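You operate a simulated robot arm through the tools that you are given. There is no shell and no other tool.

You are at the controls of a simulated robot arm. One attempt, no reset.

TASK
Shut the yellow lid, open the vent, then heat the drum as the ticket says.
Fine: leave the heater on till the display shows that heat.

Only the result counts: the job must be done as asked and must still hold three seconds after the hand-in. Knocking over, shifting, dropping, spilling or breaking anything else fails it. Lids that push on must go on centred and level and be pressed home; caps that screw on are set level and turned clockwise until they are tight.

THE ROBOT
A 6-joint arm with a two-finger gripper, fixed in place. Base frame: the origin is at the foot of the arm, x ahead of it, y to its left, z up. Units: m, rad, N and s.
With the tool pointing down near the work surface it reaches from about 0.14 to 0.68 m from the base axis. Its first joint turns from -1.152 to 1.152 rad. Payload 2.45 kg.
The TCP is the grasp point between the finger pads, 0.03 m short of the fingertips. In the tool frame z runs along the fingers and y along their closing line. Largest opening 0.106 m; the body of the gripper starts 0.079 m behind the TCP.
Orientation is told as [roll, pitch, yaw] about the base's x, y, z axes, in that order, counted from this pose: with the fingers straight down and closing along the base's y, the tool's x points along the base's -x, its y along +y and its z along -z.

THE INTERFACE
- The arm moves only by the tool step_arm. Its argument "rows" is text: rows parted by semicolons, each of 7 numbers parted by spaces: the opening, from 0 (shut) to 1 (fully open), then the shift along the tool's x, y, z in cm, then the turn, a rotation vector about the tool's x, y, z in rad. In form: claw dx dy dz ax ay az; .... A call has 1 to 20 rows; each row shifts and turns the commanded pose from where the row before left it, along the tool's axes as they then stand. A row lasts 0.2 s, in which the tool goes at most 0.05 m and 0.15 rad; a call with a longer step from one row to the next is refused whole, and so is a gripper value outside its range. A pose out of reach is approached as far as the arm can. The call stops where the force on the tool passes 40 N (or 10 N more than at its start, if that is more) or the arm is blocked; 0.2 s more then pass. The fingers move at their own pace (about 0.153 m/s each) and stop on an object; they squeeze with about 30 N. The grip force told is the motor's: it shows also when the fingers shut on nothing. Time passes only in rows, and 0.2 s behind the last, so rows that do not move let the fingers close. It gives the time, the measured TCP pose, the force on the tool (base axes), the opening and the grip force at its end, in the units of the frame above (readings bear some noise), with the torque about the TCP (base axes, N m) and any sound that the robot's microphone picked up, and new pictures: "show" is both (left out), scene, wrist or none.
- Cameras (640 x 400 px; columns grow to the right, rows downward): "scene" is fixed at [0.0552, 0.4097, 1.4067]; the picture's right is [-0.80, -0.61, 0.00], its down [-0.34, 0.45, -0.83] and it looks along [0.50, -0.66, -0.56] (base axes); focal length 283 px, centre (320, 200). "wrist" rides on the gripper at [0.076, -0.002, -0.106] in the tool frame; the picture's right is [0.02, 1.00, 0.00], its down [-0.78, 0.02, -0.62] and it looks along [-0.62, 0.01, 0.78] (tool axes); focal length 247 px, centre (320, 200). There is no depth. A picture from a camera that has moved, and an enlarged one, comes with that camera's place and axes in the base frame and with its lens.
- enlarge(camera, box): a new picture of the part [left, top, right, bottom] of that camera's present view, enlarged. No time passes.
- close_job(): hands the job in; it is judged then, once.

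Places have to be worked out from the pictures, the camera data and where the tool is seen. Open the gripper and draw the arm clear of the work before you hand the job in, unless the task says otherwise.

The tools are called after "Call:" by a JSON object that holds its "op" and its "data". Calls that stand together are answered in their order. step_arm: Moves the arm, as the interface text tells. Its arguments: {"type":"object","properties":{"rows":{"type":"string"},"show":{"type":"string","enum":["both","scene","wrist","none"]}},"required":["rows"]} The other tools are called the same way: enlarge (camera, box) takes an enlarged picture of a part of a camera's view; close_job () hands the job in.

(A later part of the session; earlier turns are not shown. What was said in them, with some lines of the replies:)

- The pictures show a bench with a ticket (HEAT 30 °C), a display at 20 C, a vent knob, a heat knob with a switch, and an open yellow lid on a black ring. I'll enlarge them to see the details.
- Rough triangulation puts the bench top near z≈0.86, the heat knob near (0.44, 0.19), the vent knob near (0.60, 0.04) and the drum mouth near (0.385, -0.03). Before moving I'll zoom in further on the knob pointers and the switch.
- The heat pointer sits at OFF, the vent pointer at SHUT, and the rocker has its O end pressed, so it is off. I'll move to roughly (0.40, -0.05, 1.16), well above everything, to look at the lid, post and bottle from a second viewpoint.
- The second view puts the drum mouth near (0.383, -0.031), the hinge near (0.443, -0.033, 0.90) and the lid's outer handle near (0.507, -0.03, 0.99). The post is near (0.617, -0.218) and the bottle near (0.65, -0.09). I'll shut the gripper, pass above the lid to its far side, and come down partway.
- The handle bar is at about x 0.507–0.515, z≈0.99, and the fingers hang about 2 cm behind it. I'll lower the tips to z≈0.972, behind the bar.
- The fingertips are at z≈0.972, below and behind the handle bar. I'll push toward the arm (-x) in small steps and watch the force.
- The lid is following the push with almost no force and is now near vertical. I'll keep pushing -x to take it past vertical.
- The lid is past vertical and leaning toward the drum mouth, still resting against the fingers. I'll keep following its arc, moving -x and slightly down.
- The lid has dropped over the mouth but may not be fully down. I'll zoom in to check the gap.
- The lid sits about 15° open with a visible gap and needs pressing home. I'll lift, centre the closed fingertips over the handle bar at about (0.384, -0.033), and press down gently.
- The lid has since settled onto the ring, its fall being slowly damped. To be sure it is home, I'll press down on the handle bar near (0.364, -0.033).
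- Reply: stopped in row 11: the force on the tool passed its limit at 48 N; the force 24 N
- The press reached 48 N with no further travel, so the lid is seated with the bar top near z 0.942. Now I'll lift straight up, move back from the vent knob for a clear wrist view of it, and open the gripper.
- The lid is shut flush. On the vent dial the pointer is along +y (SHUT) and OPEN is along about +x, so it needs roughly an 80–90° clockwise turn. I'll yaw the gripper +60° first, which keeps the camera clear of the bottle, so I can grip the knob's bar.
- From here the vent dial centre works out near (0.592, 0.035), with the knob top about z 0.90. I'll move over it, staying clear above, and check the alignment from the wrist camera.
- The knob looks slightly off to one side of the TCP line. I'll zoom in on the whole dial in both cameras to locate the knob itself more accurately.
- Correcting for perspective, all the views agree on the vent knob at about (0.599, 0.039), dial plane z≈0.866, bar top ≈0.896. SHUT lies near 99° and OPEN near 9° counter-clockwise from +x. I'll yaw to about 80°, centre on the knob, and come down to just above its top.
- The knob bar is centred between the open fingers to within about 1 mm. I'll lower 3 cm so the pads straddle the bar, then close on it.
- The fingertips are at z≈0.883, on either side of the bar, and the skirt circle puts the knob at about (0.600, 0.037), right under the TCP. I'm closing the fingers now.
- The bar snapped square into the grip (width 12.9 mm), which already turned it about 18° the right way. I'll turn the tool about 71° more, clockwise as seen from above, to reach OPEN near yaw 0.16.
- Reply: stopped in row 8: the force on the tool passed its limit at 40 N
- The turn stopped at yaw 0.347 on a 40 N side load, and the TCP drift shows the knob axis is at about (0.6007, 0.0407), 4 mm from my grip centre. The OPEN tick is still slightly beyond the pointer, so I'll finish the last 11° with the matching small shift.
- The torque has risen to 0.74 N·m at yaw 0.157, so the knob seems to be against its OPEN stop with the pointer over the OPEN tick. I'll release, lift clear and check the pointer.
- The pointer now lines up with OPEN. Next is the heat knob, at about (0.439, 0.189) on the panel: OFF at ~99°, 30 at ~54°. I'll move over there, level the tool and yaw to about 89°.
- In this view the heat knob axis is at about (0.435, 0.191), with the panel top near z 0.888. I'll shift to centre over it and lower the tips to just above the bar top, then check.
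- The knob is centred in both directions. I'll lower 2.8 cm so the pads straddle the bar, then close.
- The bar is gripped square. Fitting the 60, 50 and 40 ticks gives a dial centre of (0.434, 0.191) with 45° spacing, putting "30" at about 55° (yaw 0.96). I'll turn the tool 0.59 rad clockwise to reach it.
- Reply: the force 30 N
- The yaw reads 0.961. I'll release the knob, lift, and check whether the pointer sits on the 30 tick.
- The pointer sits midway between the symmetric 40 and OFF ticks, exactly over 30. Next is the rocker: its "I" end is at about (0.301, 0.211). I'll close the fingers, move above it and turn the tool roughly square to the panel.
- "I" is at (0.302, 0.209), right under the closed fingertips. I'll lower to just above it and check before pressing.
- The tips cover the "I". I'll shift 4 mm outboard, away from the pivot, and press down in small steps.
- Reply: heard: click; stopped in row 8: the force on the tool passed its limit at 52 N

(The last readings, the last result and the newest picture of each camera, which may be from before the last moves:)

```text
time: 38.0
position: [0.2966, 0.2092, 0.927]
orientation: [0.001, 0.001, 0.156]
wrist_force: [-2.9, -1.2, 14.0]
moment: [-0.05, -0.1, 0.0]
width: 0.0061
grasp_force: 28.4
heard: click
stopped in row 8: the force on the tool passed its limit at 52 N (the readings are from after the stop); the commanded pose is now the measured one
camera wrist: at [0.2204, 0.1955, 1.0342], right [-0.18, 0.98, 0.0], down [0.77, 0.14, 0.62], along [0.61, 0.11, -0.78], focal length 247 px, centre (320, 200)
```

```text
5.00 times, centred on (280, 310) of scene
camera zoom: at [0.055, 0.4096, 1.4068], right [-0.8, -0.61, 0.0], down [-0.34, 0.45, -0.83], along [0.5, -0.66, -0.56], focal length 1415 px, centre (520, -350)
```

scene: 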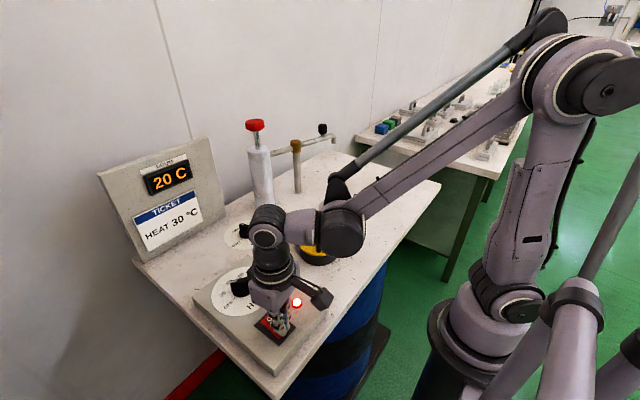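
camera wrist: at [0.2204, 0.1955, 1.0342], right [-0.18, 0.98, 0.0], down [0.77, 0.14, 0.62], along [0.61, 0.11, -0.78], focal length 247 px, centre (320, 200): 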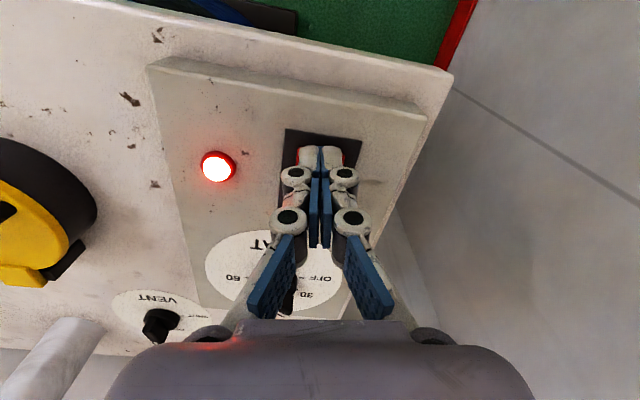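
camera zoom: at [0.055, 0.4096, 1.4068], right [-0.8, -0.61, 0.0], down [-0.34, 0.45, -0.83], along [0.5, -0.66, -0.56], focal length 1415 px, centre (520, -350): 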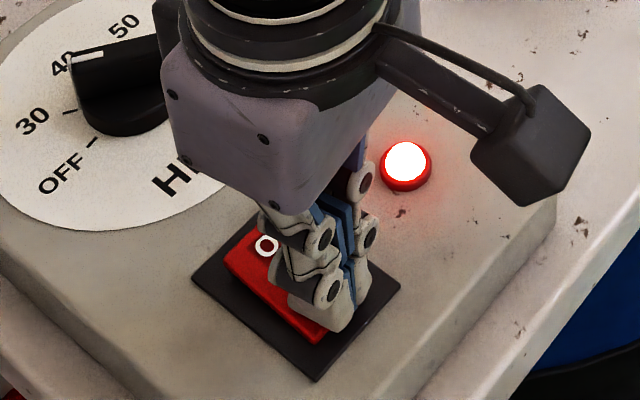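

There was a click and the lamp lit red, so the heater is on. I'll lift the arm clear and watch the display.

Call:
{"op": "step_arm", "data": {"rows": "0 0 0 -3 0 0 0; 0 0 0 -4 0 0 0; 0 0 0 -4 0 0 0; 0.5 0 0 -4 0 0 0; 0.5 0 0 0 0 0 0", "show": "scene"}}

Call:
{"op": "enlarge", "data": {"camera": "scene", "box": [90, 140, 230, 260]}}

Call:
{"op": "enlarge", "data": {"camera": "scene", "box": [205, 255, 325, 355]}}

```text
time: 39.2
position: [0.2959, 0.2102, 1.0762]
orientation: [0.0, 0.002, 0.157]
wrist_force: [-0.6, 0.5, -0.3]
moment: [0.04, 0.01, -0.03]
width: 0.0531
grasp_force: 0.0
```

scene: 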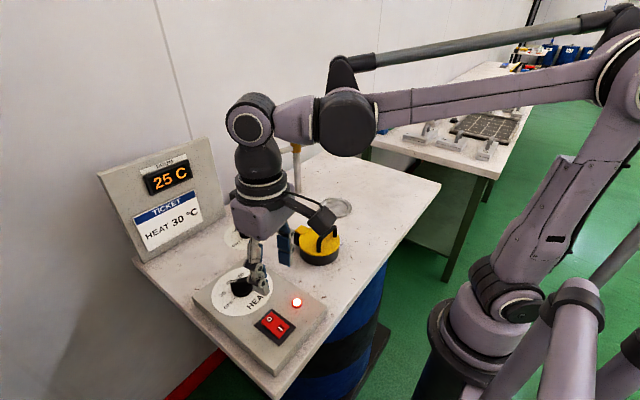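

```text
3.33 times, centred on (160, 200) of scene
camera zoom: at [0.0552, 0.4097, 1.4067], right [-0.8, -0.61, 0.0], down [-0.34, 0.45, -0.83], along [0.5, -0.66, -0.56], focal length 943 px, centre (853, 200)
```

zoom: 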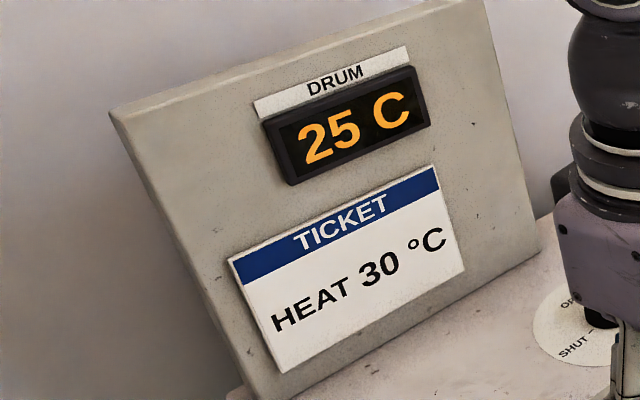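

```text
4.00 times, centred on (265, 305) of scene
camera zoom: at [0.0552, 0.4097, 1.4067], right [-0.8, -0.61, 0.0], down [-0.34, 0.45, -0.83], along [0.5, -0.66, -0.56], focal length 1132 px, centre (540, -220)
```

zoom: 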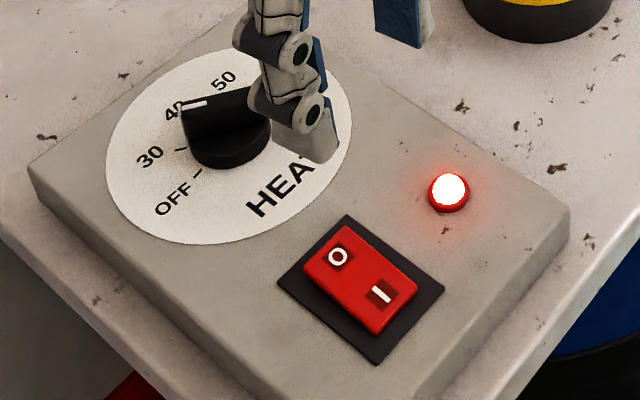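

The display is climbing quickly (25 °C). I'll wait in short steps to see whether the thermostat levels off at 30.

Call:
{"op": "step_arm", "data": {"rows": "0.5 0 0 0 0 0 0; 0.5 0 0 0 0 0 0; 0.5 0 0 0 0 0 0", "show": "scene"}}

```text
time: 40.0
position: [0.2967, 0.2106, 1.0765]
orientation: [0.0, 0.003, 0.156]
wrist_force: [0.1, -0.4, -0.4]
moment: [0.01, 0.02, 0.04]
width: 0.0531
grasp_force: 0.0
```

scene: 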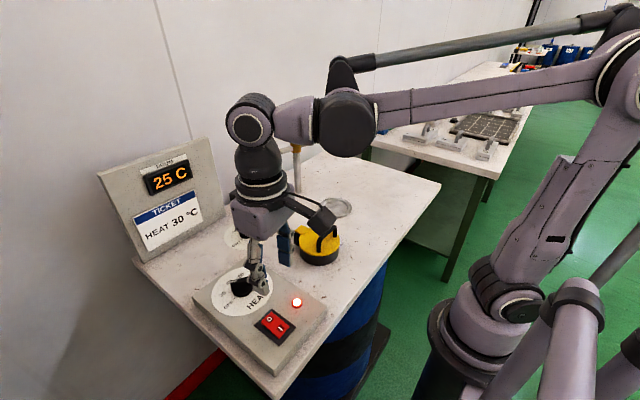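

It still shows 25 °C, so the display may update in steps. I'll wait a bit longer.

Call:
{"op": "step_arm", "data": {"rows": "0.5 0 0 0 0 0 0; 0.5 0 0 0 0 0 0; 0.5 0 0 0 0 0 0; 0.5 0 0 0 0 0 0", "show": "scene"}}

```text
time: 41.0
position: [0.2946, 0.2102, 1.0765]
orientation: [-0.001, 0.003, 0.157]
wrist_force: [-0.4, 0.6, 0.7]
moment: [0.03, 0.0, 0.01]
width: 0.0532
grasp_force: 0.0
```

scene: 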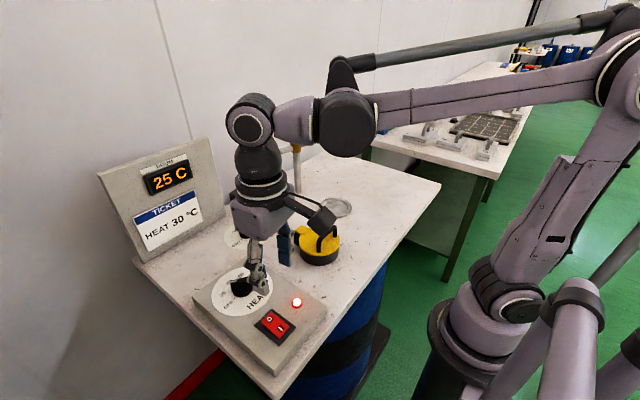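

It's still 25 °C with the lamp on, so I'll keep waiting in short chunks.

Call:
{"op": "step_arm", "data": {"rows": "0.5 0 0 0 0 0 0; 0.5 0 0 0 0 0 0; 0.5 0 0 0 0 0 0; 0.5 0 0 0 0 0 0; 0.5 0 0 0 0 0 0; 0.5 0 0 0 0 0 0", "show": "scene"}}

```text
time: 42.4
position: [0.2961, 0.2104, 1.0765]
orientation: [-0.002, 0.002, 0.157]
wrist_force: [-0.8, -1.0, 0.4]
moment: [0.01, -0.01, 0.01]
width: 0.0532
grasp_force: 0.1
```

scene: 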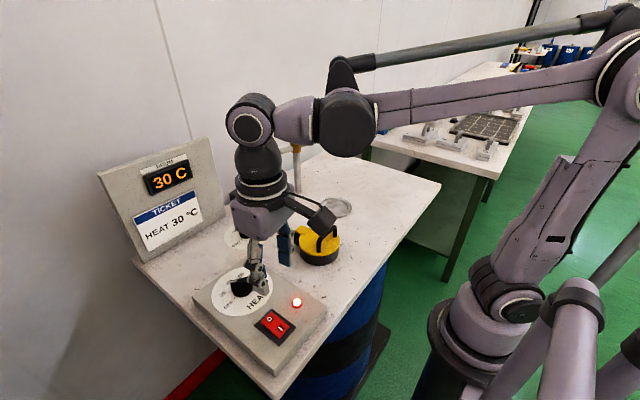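

The display now reads 30 °C. I'll draw the arm up and clear of the work with the gripper open, and confirm the reading holds at the dial's 30 setting.

Call:
{"op": "step_arm", "data": {"rows": "1 0 0 -4 0 0 0; 1 0 0 -4 0 0 0; 1 0 0 -4 0 0 0; 1 0 0 0 0 0 0", "show": "both"}}

Call:
{"op": "enlarge", "data": {"camera": "scene", "box": [90, 140, 350, 340]}}

```text
time: 43.4
position: [0.2976, 0.2114, 1.1966]
orientation: [-0.001, 0.002, 0.158]
wrist_force: [0.6, -0.8, -0.2]
moment: [0.0, -0.01, -0.02]
width: 0.1059
grasp_force: 0.0
camera wrist: at [0.2222, 0.1972, 1.3041], right [-0.18, 0.98, 0.0], down [0.77, 0.14, 0.62], along [0.61, 0.11, -0.78], focal length 247 px, centre (320, 200)
```

scene: 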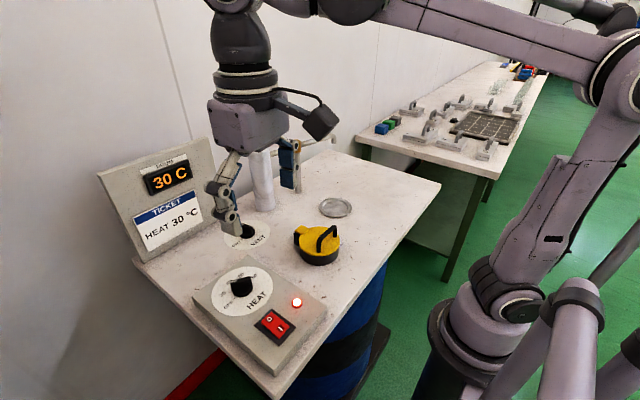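
wrist: 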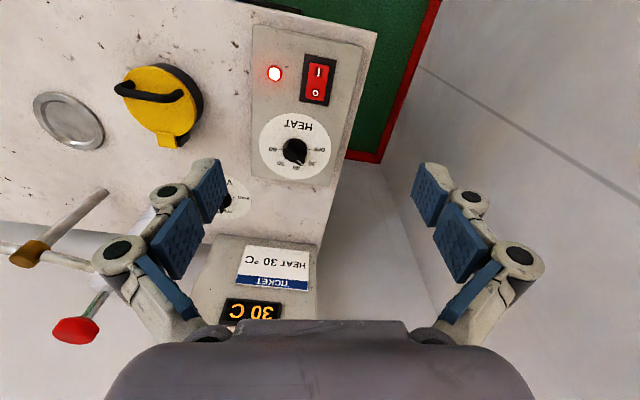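

```text
2.00 times, centred on (220, 240) of scene
camera zoom: at [0.0552, 0.4097, 1.4067], right [-0.8, -0.61, 0.0], down [-0.34, 0.45, -0.83], along [0.5, -0.66, -0.56], focal length 566 px, centre (520, 120)
```

zoom: 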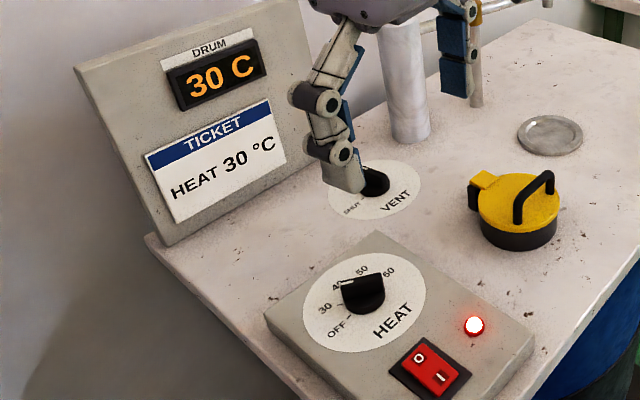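

The lid is shut, the vent is at OPEN, the dial is at 30, the lamp is lit and the display reads 30 °C. I'll hold for a couple of seconds to check the temperature stays put.

Call:
{"op": "step_arm", "data": {"rows": "1 0 0 0 0 0 0; 1 0 0 0 0 0 0; 1 0 0 0 0 0 0; 1 0 0 0 0 0 0; 1 0 0 0 0 0 0; 1 0 0 0 0 0 0; 1 0 0 0 0 0 0; 1 0 0 0 0 0 0; 1 0 0 0 0 0 0; 1 0 0 0 0 0 0", "show": "scene"}}

Call:
{"op": "enlarge", "data": {"camera": "scene", "box": [205, 250, 305, 330]}}

Call:
{"op": "enlarge", "data": {"camera": "scene", "box": [280, 205, 360, 275]}}

```text
time: 45.6
position: [0.2972, 0.2121, 1.1964]
orientation: [-0.001, 0.003, 0.156]
wrist_force: [0.4, 0.7, -0.1]
moment: [0.04, 0.01, -0.02]
width: 0.1059
grasp_force: 0.0
```

scene: 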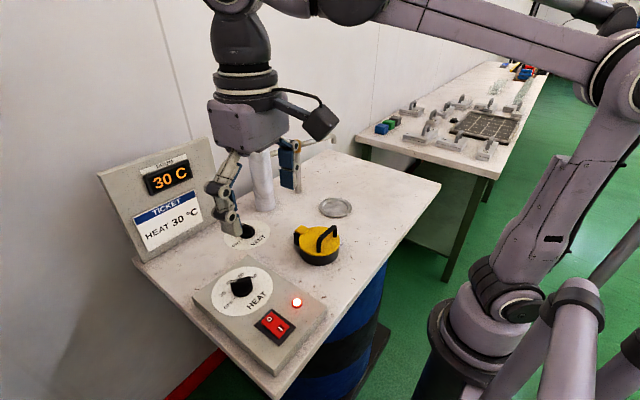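

```text
5.00 times, centred on (255, 290) of scene
camera zoom: at [0.0552, 0.4097, 1.4067], right [-0.8, -0.61, 0.0], down [-0.34, 0.45, -0.83], along [0.5, -0.66, -0.56], focal length 1415 px, centre (645, -250)
```

zoom: 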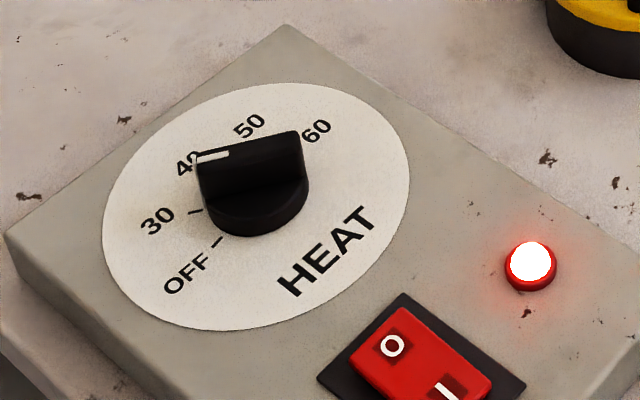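

```text
5.71 times, centred on (320, 240) of scene
camera zoom: at [0.0552, 0.4097, 1.4067], right [-0.8, -0.61, 0.0], down [-0.34, 0.45, -0.83], along [0.5, -0.66, -0.56], focal length 1617 px, centre (320, -29)
```

zoom: 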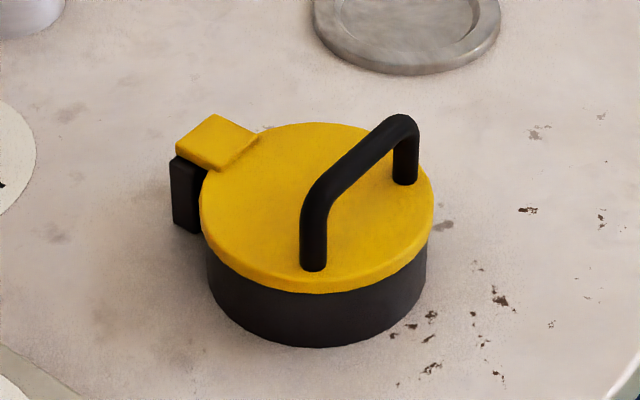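

Still 30 °C. To be certain it has levelled off, I'll wait another 3 seconds before handing in.

Call:
{"op": "step_arm", "data": {"rows": "1 0 0 0 0 0 0; 1 0 0 0 0 0 0; 1 0 0 0 0 0 0; 1 0 0 0 0 0 0; 1 0 0 0 0 0 0; 1 0 0 0 0 0 0; 1 0 0 0 0 0 0; 1 0 0 0 0 0 0; 1 0 0 0 0 0 0; 1 0 0 0 0 0 0; 1 0 0 0 0 0 0; 1 0 0 0 0 0 0; 1 0 0 0 0 0 0; 1 0 0 0 0 0 0", "show": "scene"}}

```text
time: 48.6
position: [0.2987, 0.2114, 1.1966]
orientation: [0.001, 0.002, 0.158]
wrist_force: [-0.5, 0.7, -0.6]
moment: [-0.01, -0.03, -0.01]
width: 0.1058
grasp_force: 0.1
```

scene: 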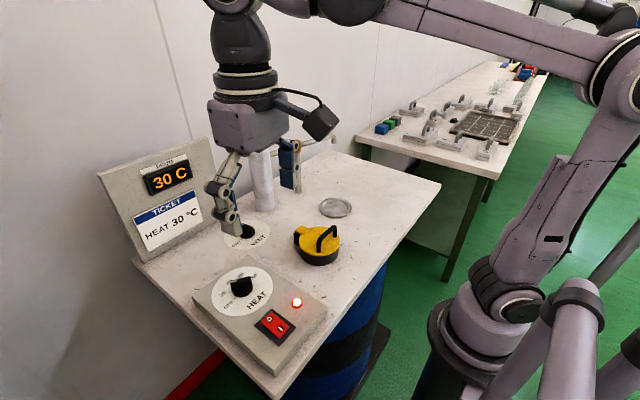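

The display has held at 30 °C for over 6 seconds. The lid is shut, the vent is open, and the arm is up and clear with the gripper open, so I'm handing the job in.

Call:
{"op": "close_job", "data": {}}

```text
The job is handed in.
```

The job is done and handed in. The yellow lid is shut, the vent is open, and the drum is at the ticket's 30 °C.

- **Lid:** I swung it closed and pressed it down until it stopped moving. It looks flush in the close-up.
- **Vent:** the pointer is over OPEN.
- **Heat:** I set the dial to 30 and pressed the switch to I, which clicked and lit the red lamp. The display went from 20 to 25 to 30 °C, then stayed at 30 for about 6 seconds before hand-in.

The heater is still on with the dial at 30, so the thermostat should keep it there. The arm was up and clear with the gripper open at hand-in. I saw nothing else knocked, shifted or spilled.
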